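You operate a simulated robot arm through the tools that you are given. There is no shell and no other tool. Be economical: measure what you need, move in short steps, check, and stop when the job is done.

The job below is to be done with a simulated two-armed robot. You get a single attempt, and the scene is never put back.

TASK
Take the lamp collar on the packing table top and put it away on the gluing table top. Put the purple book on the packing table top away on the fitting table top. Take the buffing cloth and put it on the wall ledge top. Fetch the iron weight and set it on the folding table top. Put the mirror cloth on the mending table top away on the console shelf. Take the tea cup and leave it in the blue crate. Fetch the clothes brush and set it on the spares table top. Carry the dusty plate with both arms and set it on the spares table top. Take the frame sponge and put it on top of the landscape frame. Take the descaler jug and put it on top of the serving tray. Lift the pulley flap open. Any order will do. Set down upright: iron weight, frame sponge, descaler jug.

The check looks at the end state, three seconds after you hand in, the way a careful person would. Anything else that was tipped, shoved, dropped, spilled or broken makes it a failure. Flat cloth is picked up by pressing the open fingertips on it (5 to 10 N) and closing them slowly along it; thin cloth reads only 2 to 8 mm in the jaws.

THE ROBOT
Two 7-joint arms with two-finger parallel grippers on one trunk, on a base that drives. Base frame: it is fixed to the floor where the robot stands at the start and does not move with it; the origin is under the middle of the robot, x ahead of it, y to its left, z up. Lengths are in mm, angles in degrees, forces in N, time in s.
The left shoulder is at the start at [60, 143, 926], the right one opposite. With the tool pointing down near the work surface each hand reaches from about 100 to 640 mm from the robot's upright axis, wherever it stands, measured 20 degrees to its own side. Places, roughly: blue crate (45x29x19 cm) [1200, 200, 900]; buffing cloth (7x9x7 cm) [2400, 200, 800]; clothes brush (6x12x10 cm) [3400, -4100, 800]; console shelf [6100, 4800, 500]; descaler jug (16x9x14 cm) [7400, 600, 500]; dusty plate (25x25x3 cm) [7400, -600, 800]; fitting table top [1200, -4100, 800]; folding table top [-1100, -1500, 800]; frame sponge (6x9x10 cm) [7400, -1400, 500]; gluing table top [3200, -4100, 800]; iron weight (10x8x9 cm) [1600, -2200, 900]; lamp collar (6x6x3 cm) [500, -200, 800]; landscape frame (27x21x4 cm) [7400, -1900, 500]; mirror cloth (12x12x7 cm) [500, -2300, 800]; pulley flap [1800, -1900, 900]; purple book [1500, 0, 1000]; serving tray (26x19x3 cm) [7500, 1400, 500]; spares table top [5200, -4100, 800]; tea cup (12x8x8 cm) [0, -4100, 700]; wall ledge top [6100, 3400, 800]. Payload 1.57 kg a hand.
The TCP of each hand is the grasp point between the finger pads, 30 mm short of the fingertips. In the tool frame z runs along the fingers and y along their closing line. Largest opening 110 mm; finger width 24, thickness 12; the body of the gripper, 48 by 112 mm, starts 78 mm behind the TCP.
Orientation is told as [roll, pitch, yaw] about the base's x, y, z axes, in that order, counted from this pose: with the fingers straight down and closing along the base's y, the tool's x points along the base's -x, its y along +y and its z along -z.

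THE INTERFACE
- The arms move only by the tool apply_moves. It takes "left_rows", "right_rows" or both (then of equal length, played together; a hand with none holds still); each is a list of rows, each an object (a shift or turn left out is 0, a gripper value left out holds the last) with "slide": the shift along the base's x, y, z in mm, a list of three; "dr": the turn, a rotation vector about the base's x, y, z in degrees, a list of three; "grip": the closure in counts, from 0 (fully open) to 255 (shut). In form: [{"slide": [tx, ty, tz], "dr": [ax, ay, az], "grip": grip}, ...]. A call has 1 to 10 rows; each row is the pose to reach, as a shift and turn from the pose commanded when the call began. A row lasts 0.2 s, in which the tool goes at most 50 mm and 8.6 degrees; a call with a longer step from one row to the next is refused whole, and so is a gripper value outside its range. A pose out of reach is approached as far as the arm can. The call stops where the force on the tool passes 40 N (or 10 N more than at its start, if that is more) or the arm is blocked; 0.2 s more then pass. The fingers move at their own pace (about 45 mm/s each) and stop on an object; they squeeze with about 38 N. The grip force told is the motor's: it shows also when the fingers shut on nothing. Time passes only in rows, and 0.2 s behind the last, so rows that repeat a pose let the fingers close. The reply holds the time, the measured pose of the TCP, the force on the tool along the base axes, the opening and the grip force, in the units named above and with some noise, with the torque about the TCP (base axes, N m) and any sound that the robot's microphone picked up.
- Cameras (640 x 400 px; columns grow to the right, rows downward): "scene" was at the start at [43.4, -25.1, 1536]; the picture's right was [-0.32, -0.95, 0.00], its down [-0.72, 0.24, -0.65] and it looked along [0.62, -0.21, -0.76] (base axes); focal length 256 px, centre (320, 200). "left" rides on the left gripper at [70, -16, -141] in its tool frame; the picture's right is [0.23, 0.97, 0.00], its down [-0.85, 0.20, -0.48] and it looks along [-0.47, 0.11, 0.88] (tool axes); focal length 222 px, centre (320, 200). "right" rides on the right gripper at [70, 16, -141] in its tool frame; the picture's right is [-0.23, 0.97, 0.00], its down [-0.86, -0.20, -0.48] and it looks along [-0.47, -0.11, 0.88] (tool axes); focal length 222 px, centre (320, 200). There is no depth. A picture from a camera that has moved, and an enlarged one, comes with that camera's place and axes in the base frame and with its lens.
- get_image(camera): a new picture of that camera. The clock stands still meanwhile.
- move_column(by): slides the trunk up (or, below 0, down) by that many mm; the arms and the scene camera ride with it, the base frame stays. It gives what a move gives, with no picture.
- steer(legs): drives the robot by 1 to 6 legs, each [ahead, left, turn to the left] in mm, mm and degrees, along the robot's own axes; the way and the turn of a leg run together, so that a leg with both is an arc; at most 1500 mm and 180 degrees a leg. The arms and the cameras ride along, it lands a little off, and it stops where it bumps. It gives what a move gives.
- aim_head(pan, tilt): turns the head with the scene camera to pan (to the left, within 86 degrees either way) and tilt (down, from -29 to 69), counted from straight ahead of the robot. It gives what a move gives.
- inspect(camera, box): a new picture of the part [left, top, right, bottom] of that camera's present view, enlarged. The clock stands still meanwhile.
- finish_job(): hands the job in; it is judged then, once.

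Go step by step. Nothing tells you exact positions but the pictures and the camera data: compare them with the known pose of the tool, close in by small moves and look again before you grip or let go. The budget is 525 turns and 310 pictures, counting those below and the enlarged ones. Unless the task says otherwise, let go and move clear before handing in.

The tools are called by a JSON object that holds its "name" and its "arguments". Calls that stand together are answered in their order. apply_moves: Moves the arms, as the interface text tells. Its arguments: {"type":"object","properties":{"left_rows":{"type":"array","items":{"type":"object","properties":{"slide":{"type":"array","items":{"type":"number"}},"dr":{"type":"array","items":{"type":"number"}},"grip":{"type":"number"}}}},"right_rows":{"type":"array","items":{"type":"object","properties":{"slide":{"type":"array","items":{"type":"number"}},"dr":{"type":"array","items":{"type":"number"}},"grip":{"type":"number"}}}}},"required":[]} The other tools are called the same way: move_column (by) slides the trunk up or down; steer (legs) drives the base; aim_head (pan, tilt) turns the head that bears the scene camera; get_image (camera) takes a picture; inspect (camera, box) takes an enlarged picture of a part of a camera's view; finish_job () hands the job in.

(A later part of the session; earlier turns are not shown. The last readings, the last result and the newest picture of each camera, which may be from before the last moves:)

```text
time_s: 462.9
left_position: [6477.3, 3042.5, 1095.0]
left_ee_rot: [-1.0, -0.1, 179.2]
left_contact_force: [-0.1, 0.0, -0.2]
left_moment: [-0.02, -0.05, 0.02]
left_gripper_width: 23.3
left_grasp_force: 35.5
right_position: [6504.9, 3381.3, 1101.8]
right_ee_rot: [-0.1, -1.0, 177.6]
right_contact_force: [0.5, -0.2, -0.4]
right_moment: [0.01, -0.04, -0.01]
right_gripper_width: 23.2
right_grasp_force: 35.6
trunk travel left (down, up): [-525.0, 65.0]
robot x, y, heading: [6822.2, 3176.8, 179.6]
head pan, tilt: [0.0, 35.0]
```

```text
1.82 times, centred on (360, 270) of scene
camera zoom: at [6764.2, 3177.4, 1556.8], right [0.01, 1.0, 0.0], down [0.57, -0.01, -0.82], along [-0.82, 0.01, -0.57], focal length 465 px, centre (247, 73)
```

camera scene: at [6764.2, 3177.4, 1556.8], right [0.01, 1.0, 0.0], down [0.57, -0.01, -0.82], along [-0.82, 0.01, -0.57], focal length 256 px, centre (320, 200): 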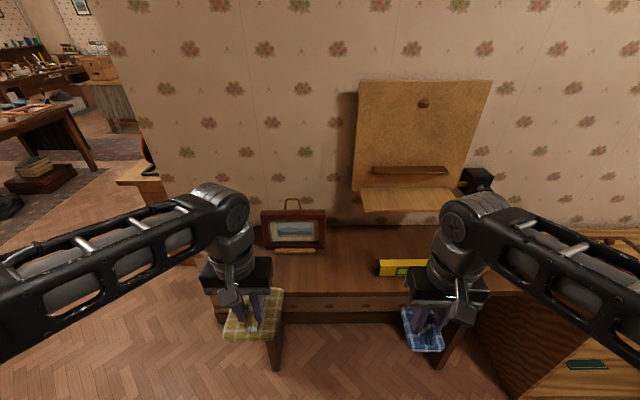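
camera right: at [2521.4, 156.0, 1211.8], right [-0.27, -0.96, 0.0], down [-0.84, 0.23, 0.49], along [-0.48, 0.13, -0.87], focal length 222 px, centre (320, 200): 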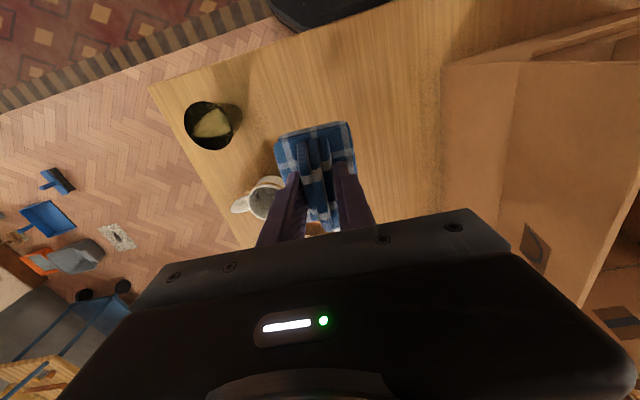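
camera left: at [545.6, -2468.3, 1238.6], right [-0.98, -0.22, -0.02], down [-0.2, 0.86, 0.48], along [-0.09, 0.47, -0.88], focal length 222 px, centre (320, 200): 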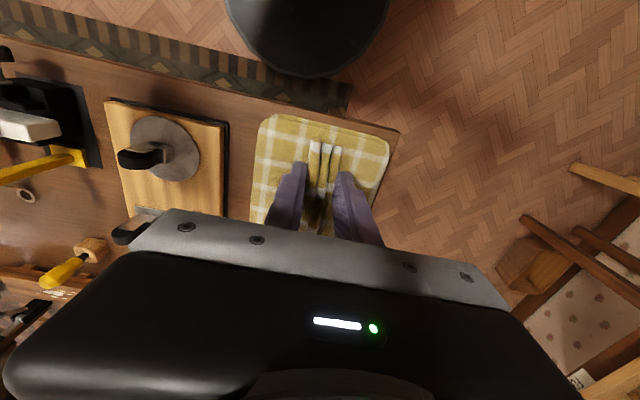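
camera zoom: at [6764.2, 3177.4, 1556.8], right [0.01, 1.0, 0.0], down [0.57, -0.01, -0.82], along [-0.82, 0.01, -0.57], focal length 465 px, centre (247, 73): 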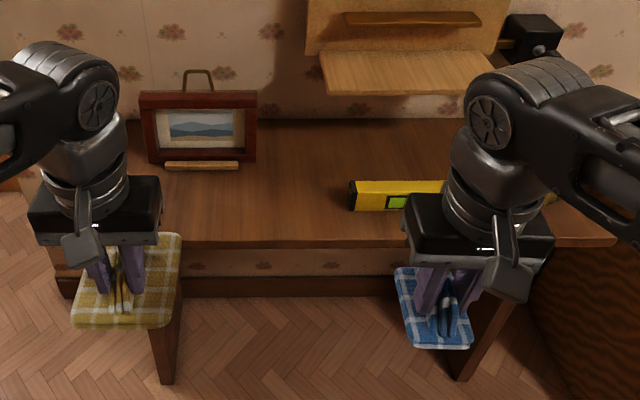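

The wall ledge is this dark top (z≈800) centred near (6063, 3350). Free spot at about (6130, 3290). I drive closer.

{"name": "steer", "arguments": {"legs": [[180, 0, 0]]}}

{"name": "apply_moves", "arguments": {"right_rows": [{"slide": [-35, -15, 0]}, {"slide": [-75, -30, 0]}, {"slide": [-115, -50, -10]}, {"slide": [-155, -70, -25]}, {"slide": [-190, -88, -50]}, {"slide": [-192, -90, -90]}, {"slide": [-192, -90, -130]}, {"slide": [-192, -90, -150]}]}}

{"name": "get_image", "arguments": {"camera": "right"}}

{"name": "get_image", "arguments": {"camera": "scene"}}

```text
time_s: 464.4
left_position: [6296.5, 3044.0, 1096.7]
left_ee_rot: [-1.1, -0.1, 179.3]
left_contact_force: [-0.3, 0.0, 0.0]
left_moment: [-0.01, -0.04, 0.03]
left_gripper_width: 23.1
left_grasp_force: 35.5
right_position: [6324.0, 3381.9, 1101.8]
right_ee_rot: [0.1, -1.0, 177.6]
right_contact_force: [0.4, 0.4, -0.2]
right_moment: [0.0, -0.06, -0.02]
right_gripper_width: 22.9
right_grasp_force: 35.0
trunk travel left (down, up): [-525.0, 65.0]
robot x, y, heading: [6643.2, 3177.1, 179.5]
head pan, tilt: [0.0, 35.0]
```

```text
time_s: 466.2
left_position: [6298.0, 3042.3, 1096.2]
left_ee_rot: [-0.9, -0.2, 179.3]
left_contact_force: [-0.3, -0.1, -1.3]
left_moment: [0.05, -0.02, 0.01]
left_gripper_width: 23.2
left_grasp_force: 36.0
right_position: [6133.0, 3290.1, 950.5]
right_ee_rot: [0.1, -1.1, 177.6]
right_contact_force: [0.2, 0.6, -0.2]
right_moment: [-0.02, -0.03, -0.01]
right_gripper_width: 23.3
right_grasp_force: 35.9
trunk travel left (down, up): [-525.0, 65.0]
robot x, y, heading: [6640.4, 3178.9, 179.4]
head pan, tilt: [0.0, 35.0]
```

```text
175 pictures are left
camera right: at [6204.9, 3272.9, 1090.6], right [-0.27, -0.96, 0.01], down [-0.84, 0.24, 0.49], along [-0.48, 0.13, -0.87], focal length 222 px, centre (320, 200)
```

right: 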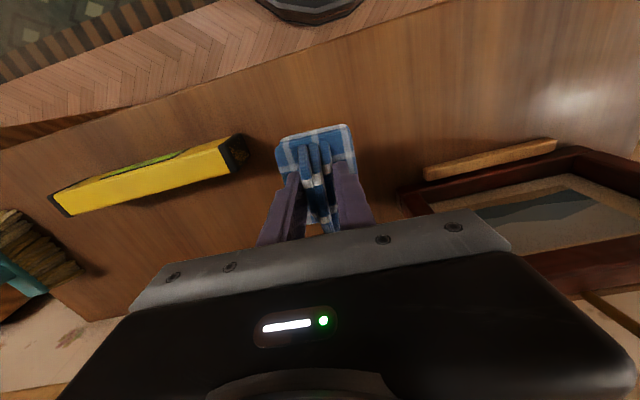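

```text
174 pictures are left
camera scene: at [6584.1, 3179.0, 1556.8], right [0.01, 1.0, 0.0], down [0.57, 0.0, -0.82], along [-0.82, 0.01, -0.57], focal length 256 px, centre (320, 200)
```

scene: 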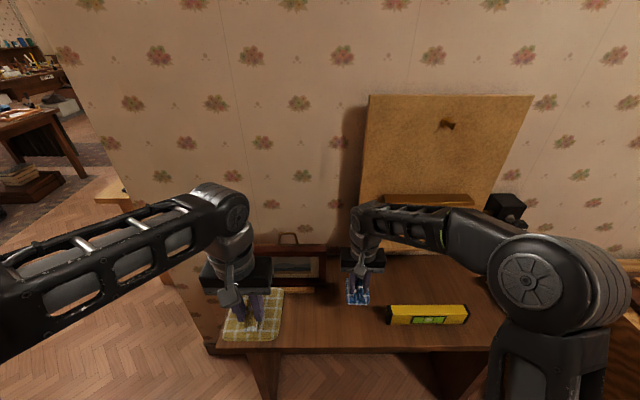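

The spot is free. I lower the cloth and release.

{"name": "apply_moves", "arguments": {"right_rows": [{"slide": [0, 0, -40]}, {"slide": [0, 0, -70]}, {"slide": [0, 0, -85]}, {"slide": [0, 0, -91]}, {"slide": [0, 0, -94]}, {"slide": [0, 0, -96]}]}}

{"name": "get_image", "arguments": {"camera": "right"}}

```text
time_s: 467.6
left_position: [6298.3, 3043.6, 1097.4]
left_ee_rot: [-1.0, -0.2, 179.4]
left_contact_force: [0.8, 0.4, 0.5]
left_moment: [0.0, -0.01, 0.01]
left_gripper_width: 23.3
left_grasp_force: 35.5
right_position: [6132.7, 3291.3, 856.6]
right_ee_rot: [0.0, -1.2, 177.6]
right_contact_force: [1.0, 1.4, 7.4]
right_moment: [0.13, 0.15, -0.01]
right_gripper_width: 23.0
right_grasp_force: 35.6
trunk travel left (down, up): [-525.0, 65.0]
robot x, y, heading: [6644.7, 3176.7, 179.4]
head pan, tilt: [0.0, 35.0]
```

```text
173 pictures are left
camera right: at [6205.5, 3273.3, 995.7], right [-0.27, -0.96, 0.01], down [-0.84, 0.24, 0.49], along [-0.48, 0.13, -0.87], focal length 222 px, centre (320, 200)
```

right: 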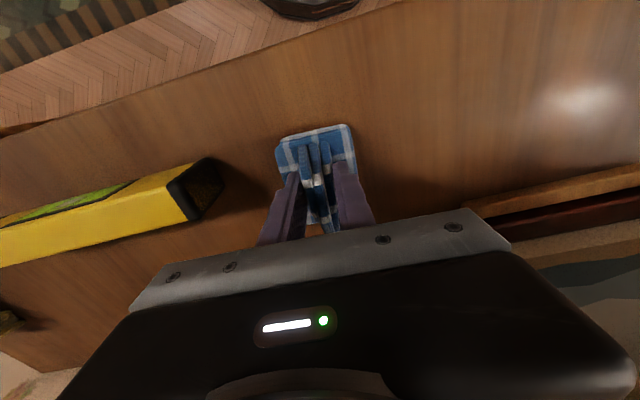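

{"name": "apply_moves", "arguments": {"right_rows": [{"slide": [0, 0, 0], "grip": 200}, {"slide": [0, 0, 0], "grip": 160}, {"slide": [0, 0, 0], "grip": 130}, {"slide": [0, 0, 0], "grip": 120}, {"slide": [0, 0, 30]}, {"slide": [0, 0, 75]}, {"slide": [0, 0, 120]}, {"slide": [30, 0, 160]}, {"slide": [75, 0, 180]}, {"slide": [120, 10, 190]}]}}

{"name": "get_image", "arguments": {"camera": "right"}}

```text
time_s: 469.8
left_position: [6297.8, 3044.3, 1095.4]
left_ee_rot: [-1.0, -0.2, 179.3]
left_contact_force: [1.0, 1.5, -1.0]
left_moment: [-0.03, 0.02, 0.0]
left_gripper_width: 23.2
left_grasp_force: 35.3
right_position: [6254.4, 3301.8, 1043.8]
right_ee_rot: [0.1, -1.1, 177.6]
right_contact_force: [0.4, 0.3, -0.3]
right_moment: [0.0, 0.03, 0.0]
right_gripper_width: 57.8
right_grasp_force: 0.0
trunk travel left (down, up): [-525.0, 65.0]
robot x, y, heading: [6641.4, 3181.7, 179.4]
head pan, tilt: [0.0, 35.0]
```

```text
172 pictures are left
camera right: at [6326.8, 3283.8, 1185.1], right [-0.27, -0.96, 0.0], down [-0.84, 0.24, 0.49], along [-0.48, 0.13, -0.87], focal length 222 px, centre (320, 200)
```

right: 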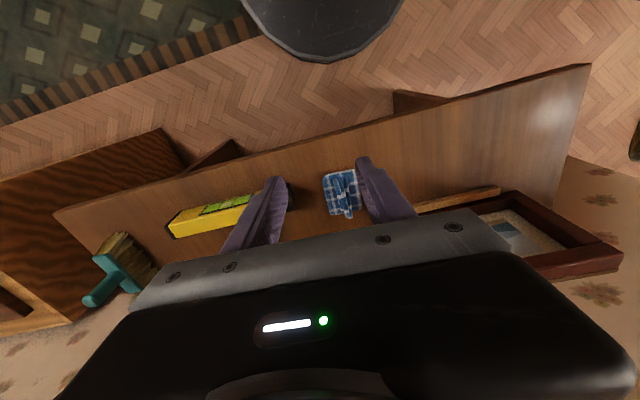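

The buffing cloth is on the ledge. Next the console shelf near (6100, 4800).

{"name": "steer", "arguments": {"legs": [[-200, 0, 0], [0, -1500, 0], [0, -60, 0]]}}

{"name": "aim_head", "arguments": {"pan": 0, "tilt": 40}}

{"name": "get_image", "arguments": {"camera": "scene"}}

```text
time_s: 479.1
left_position: [6512.1, 4610.7, 1096.9]
left_ee_rot: [-1.0, -0.3, 179.1]
left_contact_force: [-0.6, 0.6, -0.7]
left_moment: [-0.03, 0.01, 0.01]
left_gripper_width: 23.1
left_grasp_force: 35.3
right_position: [6469.4, 4869.9, 1045.5]
right_ee_rot: [0.1, -1.0, 177.3]
right_contact_force: [-0.6, 0.4, 0.1]
right_moment: [-0.07, 0.02, -0.01]
right_gripper_width: 58.2
right_grasp_force: 0.1
trunk travel left (down, up): [-525.0, 65.0]
robot x, y, heading: [6858.0, 4742.9, 179.1]
head pan, tilt: [0.0, 35.0]
```

```text
time_s: 479.7
left_position: [6512.6, 4609.0, 1095.7]
left_ee_rot: [-1.0, -0.2, 179.0]
left_contact_force: [-0.1, -0.2, -0.2]
left_moment: [-0.04, 0.03, 0.01]
left_gripper_width: 23.3
left_grasp_force: 35.6
right_position: [6470.0, 4867.2, 1044.2]
right_ee_rot: [0.0, -0.9, 177.4]
right_contact_force: [0.4, 0.2, -0.7]
right_moment: [-0.01, 0.0, 0.02]
right_gripper_width: 58.2
right_grasp_force: 0.0
trunk travel left (down, up): [-525.0, 65.0]
robot x, y, heading: [6857.5, 4742.9, 179.2]
head pan, tilt: [0.0, 40.0]
```

```text
171 pictures are left
camera scene: at [6802.9, 4743.2, 1549.2], right [0.01, 1.0, 0.0], down [0.64, -0.01, -0.77], along [-0.77, 0.01, -0.64], focal length 256 px, centre (320, 200)
```

scene: 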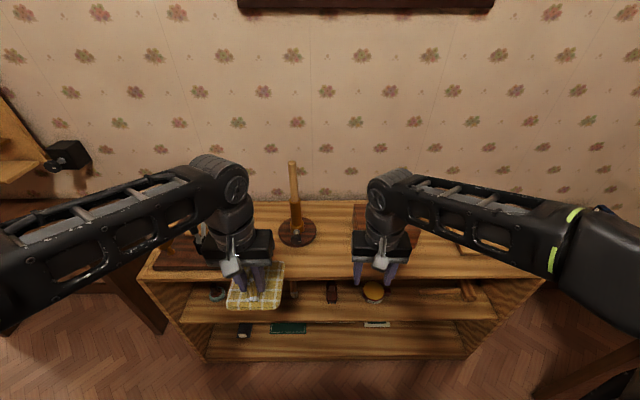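

{"name": "inspect", "arguments": {"camera": "scene", "box": [150, 260, 520, 370]}}

```text
1.73 times, centred on (335, 315) of scene
camera zoom: at [6802.9, 4743.2, 1549.2], right [0.01, 1.0, 0.0], down [0.64, -0.01, -0.77], along [-0.77, 0.01, -0.64], focal length 442 px, centre (294, 1)
```

zoom: 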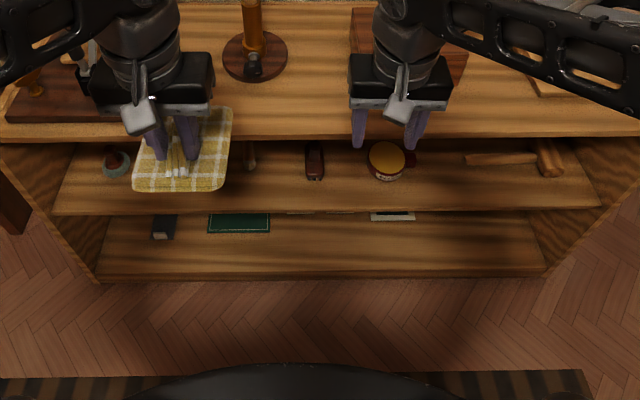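

The middle shelf (z≈510) has a free gap around y≈4480. I tilt the left hand 45°, lower it in front of the console, and then drive it in.

{"name": "steer", "arguments": {"legs": [[0, 130, 1]]}}

{"name": "apply_moves", "arguments": {"left_rows": [{"slide": [0, 0, -20], "dr": [0, 7.5, 0]}, {"slide": [0, 0, -50], "dr": [0, 15, 0]}, {"slide": [0, 0, -90], "dr": [0, 22.5, 0]}, {"slide": [0, 0, -130], "dr": [0, 30, 0]}, {"slide": [0, 0, -170], "dr": [0, 37.5, 0]}, {"slide": [0, 0, -215], "dr": [0, 45, 0]}, {"slide": [0, 0, -260], "dr": [0, 45, 0]}, {"slide": [0, 0, -305], "dr": [0, 45, 0]}, {"slide": [0, 0, -350], "dr": [0, 45, 0]}, {"slide": [0, 0, -395], "dr": [0, 45, 0]}]}}

{"name": "get_image", "arguments": {"camera": "left"}}

{"name": "get_image", "arguments": {"camera": "scene"}}

```text
time_s: 481.0
left_position: [6513.5, 4472.3, 1096.2]
left_ee_rot: [-1.0, -0.2, 180.0]
left_contact_force: [-0.4, -0.3, -0.1]
left_moment: [0.04, -0.02, 0.0]
left_gripper_width: 23.1
left_grasp_force: 35.5
right_position: [6466.7, 4730.5, 1044.8]
right_ee_rot: [-0.1, -1.0, 178.3]
right_contact_force: [-0.2, -0.9, 0.1]
right_moment: [0.07, 0.01, 0.0]
right_gripper_width: 58.2
right_grasp_force: 0.1
trunk travel left (down, up): [-525.0, 65.0]
robot x, y, heading: [6858.1, 4612.1, -179.7]
head pan, tilt: [0.0, 40.0]
```

```text
time_s: 483.4
left_position: [6456.2, 4491.3, 710.9]
left_ee_rot: [-1.5, -49.5, -177.9]
left_contact_force: [0.1, -0.2, 0.4]
left_moment: [-0.02, -0.01, 0.04]
left_gripper_width: 23.2
left_grasp_force: 35.0
left hand out of reach, approached as far as the arm can: row 3, 4, 5, 6, 7, 8, 9, 10
right_position: [6467.4, 4732.1, 1044.2]
right_ee_rot: [0.1, -0.9, 178.3]
right_contact_force: [-1.1, 0.3, -0.7]
right_moment: [-0.03, 0.02, -0.01]
right_gripper_width: 58.1
right_grasp_force: 0.0
trunk travel left (down, up): [-525.0, 65.0]
robot x, y, heading: [6854.0, 4615.6, -179.7]
head pan, tilt: [0.0, 40.0]
stopped in row 10 (left hand): the arm was blocked; the commanded pose is now the measured one
```

```text
169 pictures are left
camera left: at [6610.7, 4509.2, 750.1], right [0.16, -0.97, -0.19], down [-0.19, -0.22, 0.96], along [-0.97, -0.12, -0.22], focal length 222 px, centre (320, 200)
```

left: 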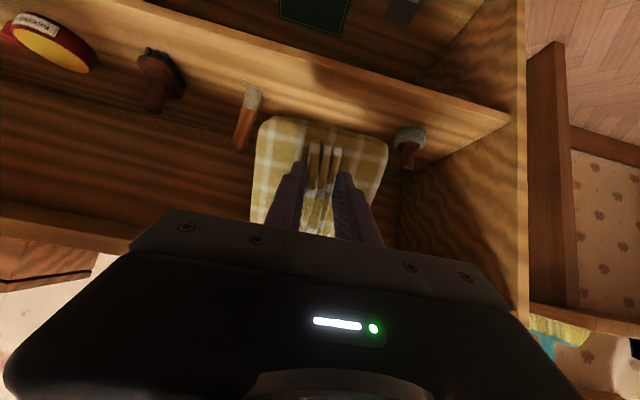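

```text
168 pictures are left
camera scene: at [6802.3, 4612.6, 1549.2], right [0.0, 1.0, 0.0], down [0.64, 0.0, -0.77], along [-0.77, 0.0, -0.64], focal length 256 px, centre (320, 200)
```

scene: 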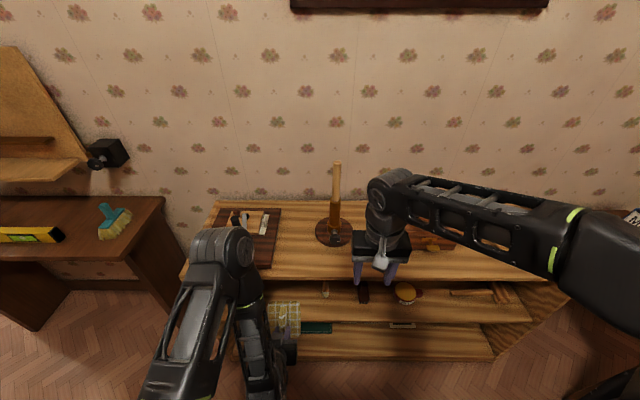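

The arm is near its fold limit; I lower the trunk 120 mm instead.

{"name": "move_column", "arguments": {"by": -115}}

{"name": "get_image", "arguments": {"camera": "left"}}

```text
time_s: 484.9
left_position: [6457.0, 4491.6, 595.0]
left_ee_rot: [-1.4, -49.5, -178.0]
left_contact_force: [0.3, -0.1, 0.0]
left_moment: [0.0, -0.03, 0.04]
left_gripper_width: 23.0
left_grasp_force: 35.3
right_position: [6465.3, 4730.6, 929.3]
right_ee_rot: [0.0, -0.9, 178.4]
right_contact_force: [0.4, -0.1, -0.3]
right_moment: [0.01, -0.02, 0.02]
right_gripper_width: 58.0
right_grasp_force: 0.1
trunk travel left (down, up): [-410.0, 180.0]
robot x, y, heading: [6860.2, 4612.7, -179.9]
head pan, tilt: [0.0, 40.0]
```

```text
167 pictures are left
camera left: at [6610.9, 4509.0, 635.0], right [0.16, -0.97, -0.19], down [-0.19, -0.22, 0.96], along [-0.97, -0.12, -0.22], focal length 222 px, centre (320, 200)
```

left: 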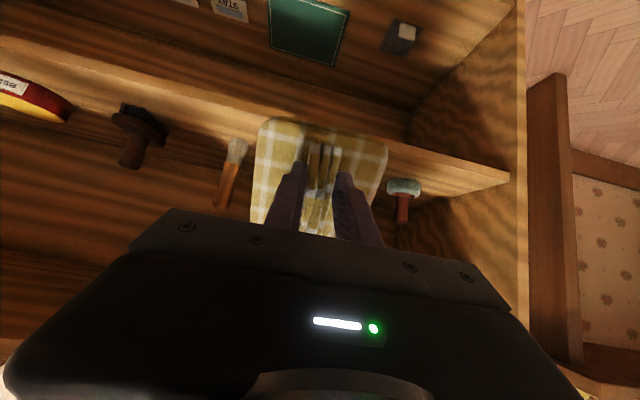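

{"name": "move_column", "arguments": {"by": 35}}

{"name": "steer", "arguments": {"legs": [[110, 0, 0]]}}

{"name": "get_image", "arguments": {"camera": "left"}}

{"name": "get_image", "arguments": {"camera": "scene"}}

```text
time_s: 485.7
left_position: [6457.0, 4491.8, 630.1]
left_ee_rot: [-1.4, -49.5, -178.0]
left_contact_force: [-0.2, 1.0, -0.6]
left_moment: [-0.04, -0.01, 0.02]
left_gripper_width: 22.9
left_grasp_force: 35.5
right_position: [6466.3, 4731.1, 964.3]
right_ee_rot: [0.0, -0.9, 178.3]
right_contact_force: [-0.2, -0.3, 0.5]
right_moment: [0.0, 0.02, -0.03]
right_gripper_width: 58.2
right_grasp_force: 0.1
trunk travel left (down, up): [-445.0, 145.0]
robot x, y, heading: [6854.7, 4610.5, -179.9]
head pan, tilt: [0.0, 40.0]
```

```text
time_s: 486.9
left_position: [6348.4, 4492.1, 629.2]
left_ee_rot: [-1.5, -49.4, -177.9]
left_contact_force: [0.1, 0.2, -0.2]
left_moment: [0.0, 0.0, 0.01]
left_gripper_width: 23.0
left_grasp_force: 35.0
right_position: [6356.9, 4730.7, 965.2]
right_ee_rot: [0.1, -1.0, 178.2]
right_contact_force: [0.6, 0.5, -0.2]
right_moment: [-0.02, -0.02, -0.04]
right_gripper_width: 58.3
right_grasp_force: 0.0
trunk travel left (down, up): [-445.0, 145.0]
robot x, y, heading: [6747.5, 4612.2, -179.7]
head pan, tilt: [0.0, 40.0]
```

```text
166 pictures are left
camera left: at [6500.3, 4508.8, 669.5], right [0.16, -0.97, -0.19], down [-0.19, -0.22, 0.96], along [-0.97, -0.12, -0.22], focal length 222 px, centre (320, 200)
```

left: 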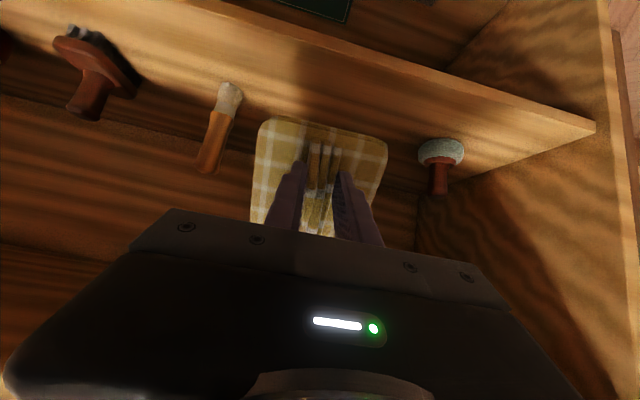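

```text
165 pictures are left
camera scene: at [6691.0, 4611.6, 1469.1], right [0.0, 1.0, 0.0], down [0.64, 0.0, -0.77], along [-0.77, 0.0, -0.64], focal length 256 px, centre (320, 200)
```

scene: 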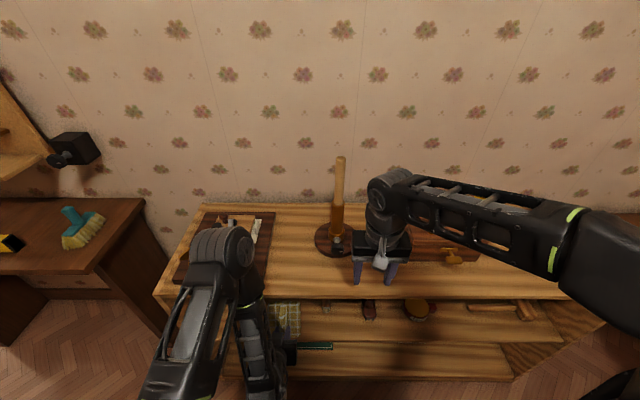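

{"name": "steer", "arguments": {"legs": [[65, 0, 0]]}}

{"name": "move_column", "arguments": {"by": -30}}

{"name": "get_image", "arguments": {"camera": "left"}}

```text
time_s: 487.8
left_position: [6282.7, 4491.6, 629.7]
left_ee_rot: [-1.6, -49.6, -177.9]
left_contact_force: [-0.6, -0.2, 0.0]
left_moment: [0.01, -0.05, -0.03]
left_gripper_width: 23.2
left_grasp_force: 35.2
right_position: [6291.2, 4731.0, 964.2]
right_ee_rot: [0.0, -0.9, 178.2]
right_contact_force: [-0.2, 0.0, 0.1]
right_moment: [-0.02, -0.04, -0.01]
right_gripper_width: 58.2
right_grasp_force: 0.0
trunk travel left (down, up): [-445.0, 145.0]
robot x, y, heading: [6681.6, 4612.3, -179.8]
head pan, tilt: [0.0, 40.0]
```

```text
time_s: 488.6
left_position: [6281.4, 4491.7, 600.7]
left_ee_rot: [-1.6, -49.5, -177.9]
left_contact_force: [0.6, 0.4, -0.7]
left_moment: [0.0, -0.02, -0.02]
left_gripper_width: 23.1
left_grasp_force: 34.9
right_position: [6291.3, 4730.4, 934.8]
right_ee_rot: [0.0, -1.0, 178.4]
right_contact_force: [0.2, -0.3, -0.1]
right_moment: [-0.01, 0.04, 0.02]
right_gripper_width: 58.6
right_grasp_force: 0.1
trunk travel left (down, up): [-415.0, 175.0]
robot x, y, heading: [6683.8, 4612.7, -180.1]
head pan, tilt: [0.0, 40.0]
```

```text
164 pictures are left
camera left: at [6435.6, 4508.8, 639.8], right [0.16, -0.97, -0.19], down [-0.19, -0.22, 0.96], along [-0.97, -0.12, -0.22], focal length 222 px, centre (320, 200)
```

left: 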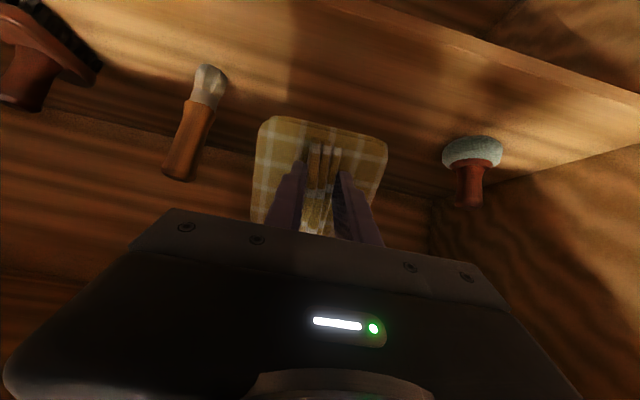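

{"name": "apply_moves", "arguments": {"left_rows": [{"slide": [0, 0, -5]}, {"slide": [0, 0, -10]}, {"slide": [0, 0, -14]}, {"slide": [0, 0, -18]}, {"slide": [0, 0, -22]}, {"slide": [0, 0, -26]}]}}

```text
time_s: 490.0
left_position: [6278.8, 4495.2, 576.3]
left_ee_rot: [-1.1, -49.3, -178.1]
left_contact_force: [-0.2, 0.4, -1.3]
left_moment: [-0.04, 0.02, 0.01]
left_gripper_width: 23.1
left_grasp_force: 35.6
left hand out of reach, approached as far as the arm can: row 5, 6
right_position: [6292.3, 4730.3, 933.9]
right_ee_rot: [0.0, -1.0, 178.3]
right_contact_force: [0.9, 0.1, 0.6]
right_moment: [0.01, -0.03, -0.02]
right_gripper_width: 58.0
right_grasp_force: 0.0
trunk travel left (down, up): [-415.0, 175.0]
robot x, y, heading: [6682.9, 4609.7, -179.6]
head pan, tilt: [0.0, 40.0]
```

{"name": "move_column", "arguments": {"by": -10}}

{"name": "get_image", "arguments": {"camera": "left"}}

```text
time_s: 490.6
left_position: [6278.9, 4496.5, 566.6]
left_ee_rot: [-1.1, -49.3, -178.2]
left_contact_force: [-0.3, 0.4, -0.3]
left_moment: [0.0, -0.04, 0.01]
left_gripper_width: 23.0
left_grasp_force: 35.9
right_position: [6291.5, 4731.1, 923.7]
right_ee_rot: [0.0, -1.0, 178.3]
right_contact_force: [-0.4, -1.0, -0.3]
right_moment: [0.04, -0.01, 0.0]
right_gripper_width: 58.5
right_grasp_force: 0.0
trunk travel left (down, up): [-405.0, 185.0]
robot x, y, heading: [6677.4, 4611.0, -180.0]
head pan, tilt: [0.0, 40.0]
```

```text
163 pictures are left
camera left: at [6432.5, 4513.7, 606.2], right [0.17, -0.97, -0.18], down [-0.19, -0.22, 0.96], along [-0.97, -0.12, -0.22], focal length 222 px, centre (320, 200)
```

left: 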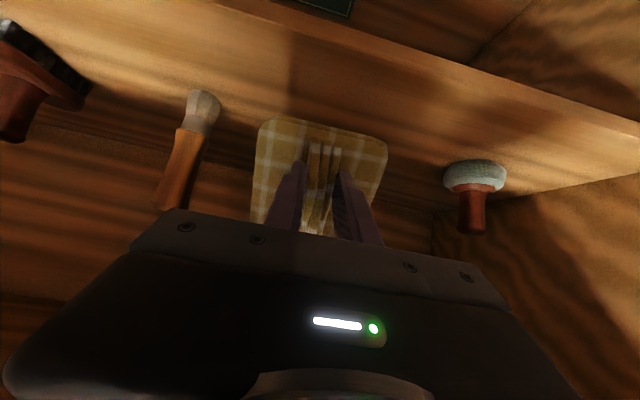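

{"name": "move_column", "arguments": {"by": -10}}

{"name": "move_column", "arguments": {"by": -8}}

```text
time_s: 491.1
left_position: [6278.9, 4497.3, 556.3]
left_ee_rot: [-1.1, -49.2, -178.1]
left_contact_force: [-0.2, 0.2, 0.0]
left_moment: [0.01, -0.06, 0.01]
left_gripper_width: 23.1
left_grasp_force: 35.2
right_position: [6292.9, 4730.8, 914.4]
right_ee_rot: [0.0, -1.0, 178.3]
right_contact_force: [0.3, 0.1, 1.2]
right_moment: [0.0, 0.03, 0.03]
right_gripper_width: 58.1
right_grasp_force: 0.0
trunk travel left (down, up): [-395.0, 195.0]
robot x, y, heading: [6684.2, 4615.1, -179.8]
head pan, tilt: [0.0, 40.0]
```

```text
time_s: 491.7
left_position: [6279.0, 4495.6, 548.3]
left_ee_rot: [-1.1, -49.3, -178.1]
left_contact_force: [0.5, -0.9, -1.5]
left_moment: [-0.04, -0.01, 0.02]
left_gripper_width: 23.3
left_grasp_force: 35.2
right_position: [6292.5, 4730.1, 907.5]
right_ee_rot: [0.0, -1.0, 178.3]
right_contact_force: [0.2, 0.9, -0.2]
right_moment: [-0.02, 0.0, 0.0]
right_gripper_width: 58.2
right_grasp_force: 0.0
trunk travel left (down, up): [-387.0, 203.0]
robot x, y, heading: [6681.3, 4612.4, -180.0]
head pan, tilt: [0.0, 40.0]
```

{"name": "move_column", "arguments": {"by": -10}}

{"name": "get_image", "arguments": {"camera": "left"}}

```text
time_s: 492.3
left_position: [6279.1, 4495.6, 537.7]
left_ee_rot: [-1.2, -49.3, -178.1]
left_contact_force: [0.2, 0.0, -0.9]
left_moment: [0.0, -0.04, 0.01]
left_gripper_width: 23.1
left_grasp_force: 36.1
right_position: [6292.6, 4730.9, 897.4]
right_ee_rot: [0.0, -1.1, 178.3]
right_contact_force: [-0.6, 0.2, 0.2]
right_moment: [0.01, -0.01, 0.01]
right_gripper_width: 58.4
right_grasp_force: 0.2
trunk travel left (down, up): [-377.0, 213.0]
robot x, y, heading: [6683.8, 4615.9, -179.9]
head pan, tilt: [0.0, 40.0]
```

```text
162 pictures are left
camera left: at [6432.5, 4513.7, 578.3], right [0.17, -0.97, -0.18], down [-0.19, -0.22, 0.96], along [-0.97, -0.12, -0.22], focal length 222 px, centre (320, 200)
```

left: 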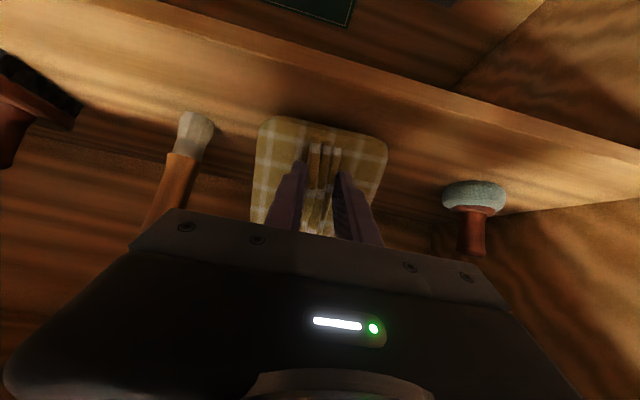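

{"name": "move_column", "arguments": {"by": -8}}

{"name": "inspect", "arguments": {"camera": "left", "box": [220, 40, 420, 240]}}

```text
time_s: 492.9
left_position: [6279.3, 4496.3, 529.7]
left_ee_rot: [-1.1, -49.3, -178.1]
left_contact_force: [0.0, 0.7, -0.3]
left_moment: [0.02, -0.02, 0.02]
left_gripper_width: 23.0
left_grasp_force: 35.7
right_position: [6292.6, 4729.9, 887.4]
right_ee_rot: [0.0, -1.0, 178.3]
right_contact_force: [0.3, 0.8, 0.9]
right_moment: [0.03, 0.0, -0.01]
right_gripper_width: 58.3
right_grasp_force: 0.1
trunk travel left (down, up): [-369.0, 221.0]
robot x, y, heading: [6682.4, 4614.8, -179.6]
head pan, tilt: [0.0, 40.0]
```

```text
2.00 times, centred on (320, 140) of left
camera zoom: at [6432.5, 4513.7, 570.3], right [0.17, -0.97, -0.18], down [-0.19, -0.22, 0.96], along [-0.97, -0.12, -0.22], focal length 444 px, centre (320, 320)
```

zoom: 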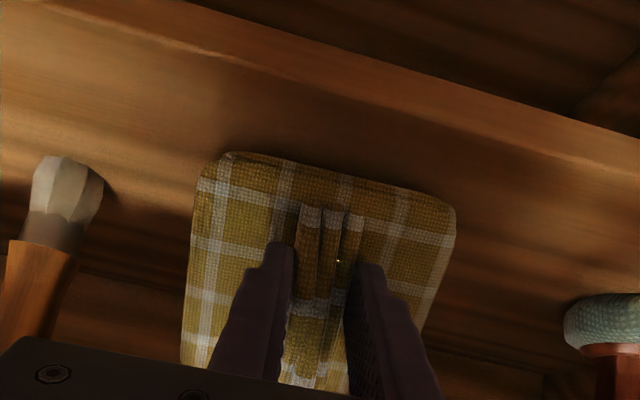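

{"name": "move_column", "arguments": {"by": -8}}

{"name": "move_column", "arguments": {"by": -6}}

```text
time_s: 493.4
left_position: [6278.7, 4495.2, 521.9]
left_ee_rot: [-1.1, -49.2, -178.1]
left_contact_force: [-0.2, 0.0, -1.2]
left_moment: [0.01, -0.05, -0.04]
left_gripper_width: 22.7
left_grasp_force: 35.4
right_position: [6292.4, 4730.6, 880.4]
right_ee_rot: [0.0, -0.9, 178.4]
right_contact_force: [-0.2, -0.8, 0.3]
right_moment: [-0.01, 0.02, -0.02]
right_gripper_width: 58.3
right_grasp_force: 0.1
trunk travel left (down, up): [-361.0, 229.0]
robot x, y, heading: [6680.6, 4612.3, -179.5]
head pan, tilt: [0.0, 40.0]
```

```text
time_s: 494.1
left_position: [6279.1, 4496.6, 519.7]
left_ee_rot: [-1.1, -49.9, -178.1]
left_contact_force: [8.1, -0.6, 15.9]
left_moment: [-0.36, -0.25, 0.09]
left_gripper_width: 23.3
left_grasp_force: 35.5
right_position: [6293.3, 4730.2, 877.0]
right_ee_rot: [0.0, -1.2, 178.3]
right_contact_force: [0.6, -0.3, -0.9]
right_moment: [0.03, 0.0, 0.01]
right_gripper_width: 58.4
right_grasp_force: 0.1
trunk travel left (down, up): [-356.0, 234.0]
robot x, y, heading: [6682.3, 4612.4, -180.1]
head pan, tilt: [0.0, 40.0]
stopped: the force on the tool passed its limit (the readings are from after the stop); the commanded pose is now the measured one
```

Contact on the shelf. I open the fingers, then raise the trunk a bit and back out.

{"name": "apply_moves", "arguments": {"left_rows": [{"grip": 200}, {"grip": 150}, {"grip": 110}, {"grip": 90}, {"grip": 90}]}}

{"name": "get_image", "arguments": {"camera": "left"}}

```text
time_s: 495.3
left_position: [6278.7, 4496.6, 519.5]
left_ee_rot: [-1.2, -49.7, -178.0]
left_contact_force: [0.0, -0.3, 0.4]
left_moment: [0.01, 0.01, -0.03]
left_gripper_width: 71.3
left_grasp_force: 0.0
right_position: [6292.5, 4731.3, 875.2]
right_ee_rot: [0.0, -1.1, 178.3]
right_contact_force: [-0.6, 0.5, -0.8]
right_moment: [0.02, -0.03, 0.02]
right_gripper_width: 58.1
right_grasp_force: 0.1
trunk travel left (down, up): [-356.0, 234.0]
robot x, y, heading: [6683.9, 4613.9, -179.9]
head pan, tilt: [0.0, 40.0]
```

```text
160 pictures are left
camera left: at [6431.7, 4514.1, 557.9], right [0.17, -0.97, -0.19], down [-0.18, -0.22, 0.96], along [-0.97, -0.12, -0.21], focal length 222 px, centre (320, 200)
```

left: 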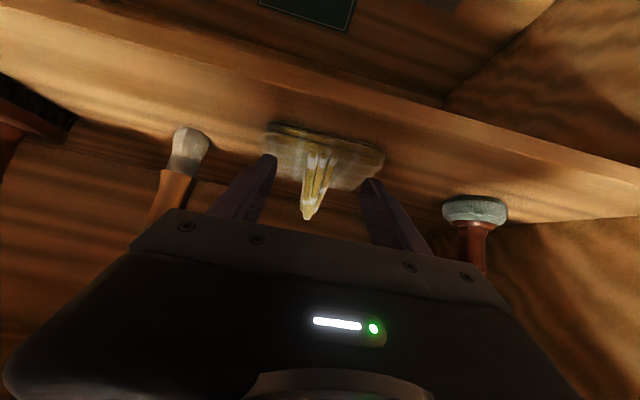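

The mirror cloth lies flat on the shelf. I raise slightly and back out.

{"name": "move_column", "arguments": {"by": 40}}

{"name": "steer", "arguments": {"legs": [[-350, 0, 0]]}}

{"name": "get_image", "arguments": {"camera": "left"}}

```text
time_s: 496.1
left_position: [6277.1, 4496.4, 558.1]
left_ee_rot: [-1.3, -49.7, -178.0]
left_contact_force: [-0.3, 0.3, -0.7]
left_moment: [0.04, -0.01, 0.02]
left_gripper_width: 71.1
left_grasp_force: 0.0
right_position: [6291.5, 4730.4, 915.8]
right_ee_rot: [-0.1, -1.0, 178.3]
right_contact_force: [0.1, -0.1, -0.8]
right_moment: [-0.03, 0.0, 0.0]
right_gripper_width: 58.1
right_grasp_force: 0.1
trunk travel left (down, up): [-396.0, 194.0]
robot x, y, heading: [6685.1, 4609.3, -179.8]
head pan, tilt: [0.0, 40.0]
```

```text
time_s: 498.4
left_position: [6627.0, 4496.4, 559.4]
left_ee_rot: [-1.1, -49.6, -178.1]
left_contact_force: [-1.0, -0.3, 0.3]
left_moment: [-0.04, 0.02, -0.01]
left_gripper_width: 71.1
left_grasp_force: 0.0
right_position: [6641.4, 4731.8, 915.9]
right_ee_rot: [0.0, -0.9, 178.2]
right_contact_force: [0.3, 0.3, 0.0]
right_moment: [-0.01, 0.0, 0.0]
right_gripper_width: 58.0
right_grasp_force: 0.2
trunk travel left (down, up): [-396.0, 194.0]
robot x, y, heading: [7032.6, 4613.4, -180.0]
head pan, tilt: [0.0, 40.0]
```

```text
159 pictures are left
camera left: at [6780.5, 4515.4, 598.0], right [0.16, -0.97, -0.19], down [-0.18, -0.22, 0.96], along [-0.97, -0.12, -0.21], focal length 222 px, centre (320, 200)
```

left: 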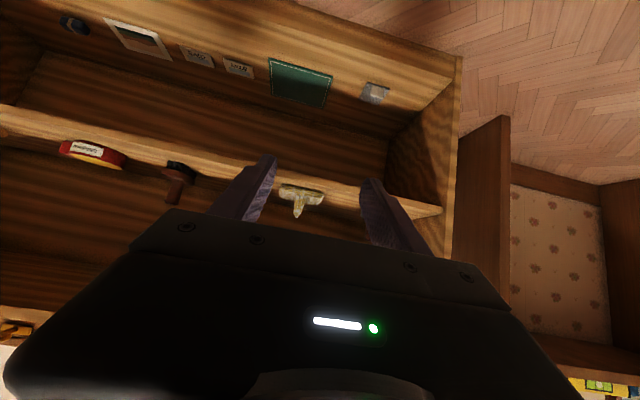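

Done there. I straighten the left hand and drive back south to the jug and tray along x≈7400.

{"name": "apply_moves", "arguments": {"left_rows": [{"slide": [0, 0, 45], "dr": [0, -8, 0]}, {"slide": [0, 0, 90], "dr": [0, -16, 0]}, {"slide": [0, 0, 135], "dr": [0, -24, 0], "grip": 0}, {"slide": [0, 0, 180], "dr": [0, -32, 0]}, {"slide": [0, 0, 225], "dr": [0, -40, 0]}, {"slide": [10, 0, 270], "dr": [0, -48, 0]}, {"slide": [20, 0, 315], "dr": [0, -49.5, 0]}, {"slide": [30, 0, 360], "dr": [0, -49.5, 0]}, {"slide": [40, 0, 400], "dr": [0, -49.5, 0]}]}}

{"name": "steer", "arguments": {"legs": [[0, 0, 90], [0, -200, 0], [1500, 0, 0], [1400, 0, 0]]}}

{"name": "aim_head", "arguments": {"pan": 50, "tilt": 25}}

{"name": "get_image", "arguments": {"camera": "scene"}}

```text
time_s: 500.4
left_position: [6668.0, 4499.5, 960.3]
left_ee_rot: [0.1, -0.2, -178.8]
left_contact_force: [0.0, -0.4, 1.1]
left_moment: [-0.01, 0.01, -0.01]
left_gripper_width: 109.8
left_grasp_force: 0.0
left hand out of reach, approached as far as the arm can: row 2
right_position: [6641.4, 4733.1, 915.3]
right_ee_rot: [-0.1, -1.0, 178.2]
right_contact_force: [0.1, -0.3, 0.4]
right_moment: [0.02, -0.01, 0.0]
right_gripper_width: 58.1
right_grasp_force: 0.1
trunk travel left (down, up): [-396.0, 194.0]
robot x, y, heading: [7033.3, 4612.6, -180.0]
head pan, tilt: [0.0, 40.0]
```

```text
time_s: 519.5
left_position: [6942.8, 1339.9, 960.9]
left_ee_rot: [0.1, -0.2, -89.1]
left_contact_force: [-0.1, 0.9, 0.7]
left_moment: [0.01, 0.02, -0.02]
left_gripper_width: 110.2
left_grasp_force: 0.1
right_position: [6710.1, 1314.7, 914.7]
right_ee_rot: [0.0, -1.0, -92.0]
right_contact_force: [0.2, 0.0, 0.2]
right_moment: [-0.01, -0.03, 0.01]
right_gripper_width: 58.2
right_grasp_force: 0.0
trunk travel left (down, up): [-396.0, 194.0]
robot x, y, heading: [6833.1, 1705.8, -89.9]
head pan, tilt: [0.0, 40.0]
```

```text
time_s: 520.6
left_position: [6941.3, 1340.6, 959.5]
left_ee_rot: [0.2, -0.2, -89.0]
left_contact_force: [1.0, 0.1, -0.5]
left_moment: [-0.03, 0.01, 0.01]
left_gripper_width: 109.8
left_grasp_force: 0.1
right_position: [6710.5, 1314.7, 914.8]
right_ee_rot: [0.0, -1.0, -92.1]
right_contact_force: [0.2, 0.6, -0.4]
right_moment: [0.0, 0.0, 0.01]
right_gripper_width: 58.3
right_grasp_force: 0.0
trunk travel left (down, up): [-396.0, 194.0]
robot x, y, heading: [6828.8, 1703.1, -90.3]
head pan, tilt: [50.0, 25.0]
```

```text
158 pictures are left
camera scene: at [6901.2, 1675.3, 1443.2], right [-0.65, -0.76, 0.0], down [-0.32, 0.27, -0.91], along [0.69, -0.58, -0.42], focal length 256 px, centre (320, 200)
```

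scene: 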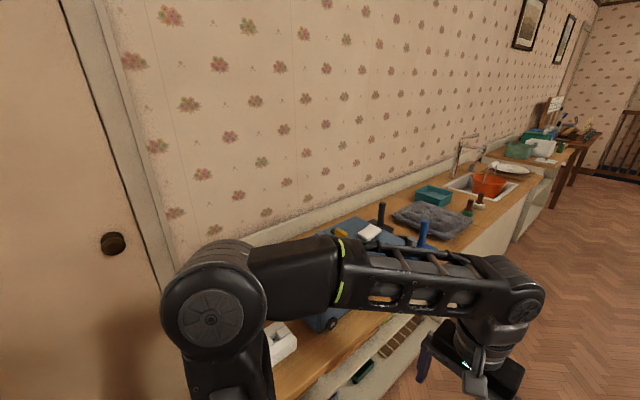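

{"name": "steer", "arguments": {"legs": [[200, -280, 0], [0, 0, 90]]}}

{"name": "aim_head", "arguments": {"pan": 0, "tilt": 35}}

{"name": "get_image", "arguments": {"camera": "scene"}}

```text
time_s: 526.7
left_position: [6915.2, 1618.9, 960.1]
left_ee_rot: [0.2, -0.2, 1.2]
left_contact_force: [0.6, 0.3, 0.7]
left_moment: [0.01, -0.02, 0.02]
left_gripper_width: 110.0
left_grasp_force: 0.0
right_position: [6941.3, 1384.7, 916.2]
right_ee_rot: [0.0, -1.0, -1.8]
right_contact_force: [1.1, -1.0, -0.4]
right_moment: [0.0, -0.01, 0.02]
right_gripper_width: 58.2
right_grasp_force: 0.0
trunk travel left (down, up): [-396.0, 194.0]
robot x, y, heading: [6548.7, 1501.8, -0.1]
head pan, tilt: [50.0, 25.0]
```

```text
time_s: 527.9
left_position: [6916.1, 1617.9, 960.9]
left_ee_rot: [0.2, -0.2, 1.3]
left_contact_force: [-0.1, 1.2, 0.5]
left_moment: [0.0, -0.01, 0.01]
left_gripper_width: 110.3
left_grasp_force: 0.1
right_position: [6941.6, 1385.8, 915.5]
right_ee_rot: [0.0, -1.0, -1.8]
right_contact_force: [0.4, 0.8, -0.1]
right_moment: [0.0, -0.01, -0.03]
right_gripper_width: 58.2
right_grasp_force: 0.1
trunk travel left (down, up): [-396.0, 194.0]
robot x, y, heading: [6549.2, 1503.4, 0.3]
head pan, tilt: [0.0, 35.0]
```

```text
157 pictures are left
camera scene: at [6609.0, 1504.8, 1427.5], right [0.0, -1.0, 0.0], down [-0.57, 0.0, -0.82], along [0.82, 0.0, -0.57], focal length 256 px, centre (320, 200)
```

scene: 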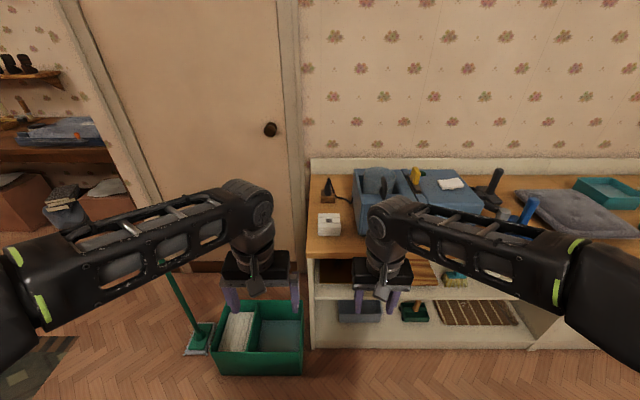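

I need a lower viewpoint to see the shelves; I lower the trunk.

{"name": "move_column", "arguments": {"by": -300}}

{"name": "aim_head", "arguments": {"pan": -10, "tilt": 25}}

{"name": "get_image", "arguments": {"camera": "scene"}}

```text
time_s: 530.9
left_position: [6916.4, 1617.5, 660.9]
left_ee_rot: [0.2, -0.2, 1.1]
left_contact_force: [-0.4, -0.3, -0.6]
left_moment: [-0.04, -0.02, -0.02]
left_gripper_width: 109.9
left_grasp_force: 0.0
right_position: [6942.3, 1385.1, 615.4]
right_ee_rot: [0.1, -1.1, -1.8]
right_contact_force: [-0.4, 0.6, -0.6]
right_moment: [0.02, 0.02, -0.03]
right_gripper_width: 58.3
right_grasp_force: 0.0
trunk travel left (down, up): [-96.0, 494.0]
robot x, y, heading: [6555.9, 1504.5, -0.1]
head pan, tilt: [0.0, 35.0]
```

```text
time_s: 531.6
left_position: [6916.3, 1617.4, 659.9]
left_ee_rot: [0.3, -0.2, 1.2]
left_contact_force: [1.3, 0.0, -0.4]
left_moment: [-0.02, -0.05, 0.02]
left_gripper_width: 110.0
left_grasp_force: 0.1
right_position: [6941.7, 1386.7, 615.1]
right_ee_rot: [0.0, -1.0, -1.8]
right_contact_force: [0.5, 0.1, 0.3]
right_moment: [0.04, 0.02, 0.0]
right_gripper_width: 58.2
right_grasp_force: 0.0
trunk travel left (down, up): [-96.0, 494.0]
robot x, y, heading: [6550.2, 1506.4, 0.1]
head pan, tilt: [-10.0, 25.0]
```

```text
156 pictures are left
camera scene: at [6611.6, 1488.8, 1143.2], right [-0.17, -0.99, 0.0], down [-0.42, 0.07, -0.91], along [0.89, -0.16, -0.42], focal length 256 px, centre (320, 200)
```

scene: 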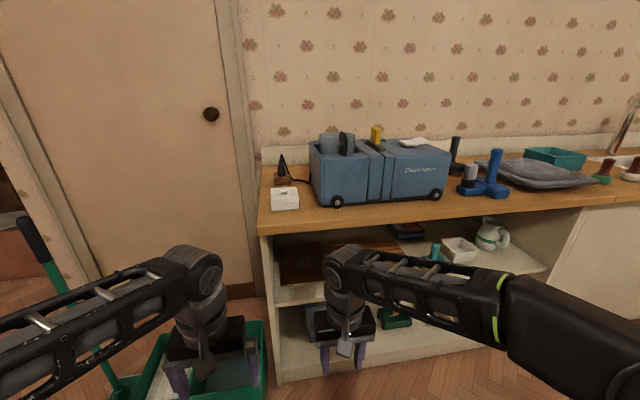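

The jug is on the middle shelf near (7349, 652). I move sideways to see the tray too.

{"name": "steer", "arguments": {"legs": [[0, -500, 0]]}}

{"name": "aim_head", "arguments": {"pan": 12, "tilt": 30}}

{"name": "get_image", "arguments": {"camera": "scene"}}

```text
time_s: 534.5
left_position: [6916.4, 1115.5, 660.4]
left_ee_rot: [0.3, -0.1, 1.1]
left_contact_force: [0.8, -0.6, -0.4]
left_moment: [-0.01, 0.0, 0.0]
left_gripper_width: 110.2
left_grasp_force: 0.0
right_position: [6941.5, 885.0, 615.7]
right_ee_rot: [0.0, -1.0, -1.9]
right_contact_force: [0.0, -1.0, 0.2]
right_moment: [-0.02, -0.03, 0.01]
right_gripper_width: 58.2
right_grasp_force: 0.2
trunk travel left (down, up): [-96.0, 494.0]
robot x, y, heading: [6552.0, 1005.3, -0.4]
head pan, tilt: [-10.0, 25.0]
```

```text
time_s: 535.4
left_position: [6917.5, 1117.9, 659.0]
left_ee_rot: [0.2, -0.2, 1.1]
left_contact_force: [0.0, 0.1, 0.4]
left_moment: [0.03, -0.02, 0.02]
left_gripper_width: 110.1
left_grasp_force: 0.0
right_position: [6941.8, 884.5, 616.2]
right_ee_rot: [-0.1, -1.1, -1.9]
right_contact_force: [-0.2, -0.5, -0.9]
right_moment: [0.0, -0.03, 0.0]
right_gripper_width: 58.4
right_grasp_force: 0.1
trunk travel left (down, up): [-96.0, 494.0]
robot x, y, heading: [6552.5, 1006.8, 0.0]
head pan, tilt: [12.0, 30.0]
```

```text
155 pictures are left
camera scene: at [6609.7, 1023.5, 1135.3], right [0.21, -0.98, 0.0], down [-0.49, -0.1, -0.87], along [0.85, 0.18, -0.5], focal length 256 px, centre (320, 200)
```

scene: 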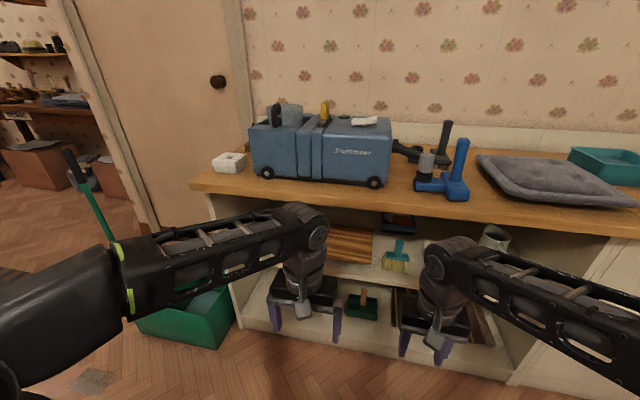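

{"name": "steer", "arguments": {"legs": [[0, -200, 0]]}}

{"name": "aim_head", "arguments": {"pan": -10, "tilt": 32}}

{"name": "get_image", "arguments": {"camera": "scene"}}

{"name": "get_image", "arguments": {"camera": "right"}}

```text
time_s: 537.0
left_position: [6917.3, 919.2, 659.6]
left_ee_rot: [0.2, -0.1, 1.0]
left_contact_force: [0.5, 0.3, -0.7]
left_moment: [-0.01, -0.03, 0.01]
left_gripper_width: 110.1
left_grasp_force: 0.1
right_position: [6942.3, 685.7, 616.2]
right_ee_rot: [0.0, -1.0, -1.9]
right_contact_force: [0.0, 0.0, 1.6]
right_moment: [-0.02, -0.02, -0.02]
right_gripper_width: 58.1
right_grasp_force: 0.0
trunk travel left (down, up): [-96.0, 494.0]
robot x, y, heading: [6551.2, 806.2, -0.3]
head pan, tilt: [12.0, 30.0]
```

```text
time_s: 537.9
left_position: [6916.5, 918.1, 660.0]
left_ee_rot: [0.1, -0.1, 1.0]
left_contact_force: [0.3, 0.6, -0.5]
left_moment: [0.01, -0.01, 0.0]
left_gripper_width: 109.9
left_grasp_force: 0.0
right_position: [6940.9, 685.6, 615.3]
right_ee_rot: [0.0, -1.0, -1.9]
right_contact_force: [0.0, -1.1, 0.3]
right_moment: [0.02, 0.03, 0.0]
right_gripper_width: 58.1
right_grasp_force: 0.0
trunk travel left (down, up): [-96.0, 494.0]
robot x, y, heading: [6552.8, 804.9, 0.0]
head pan, tilt: [-10.0, 32.0]
```

```text
154 pictures are left
camera scene: at [6609.2, 790.5, 1132.2], right [-0.17, -0.98, 0.0], down [-0.52, 0.09, -0.85], along [0.83, -0.15, -0.53], focal length 256 px, centre (320, 200)
```

scene: 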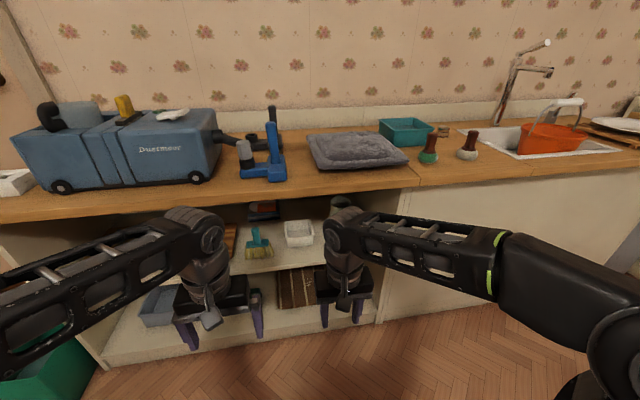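

```text
153 pictures are left
camera right: at [6870.5, 705.1, 755.3], right [0.26, 0.97, 0.0], down [0.84, -0.23, 0.49], along [0.48, -0.13, -0.87], focal length 222 px, centre (320, 200)
```

right: 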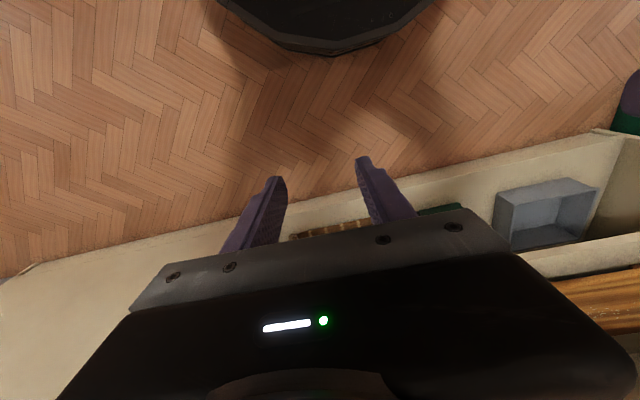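

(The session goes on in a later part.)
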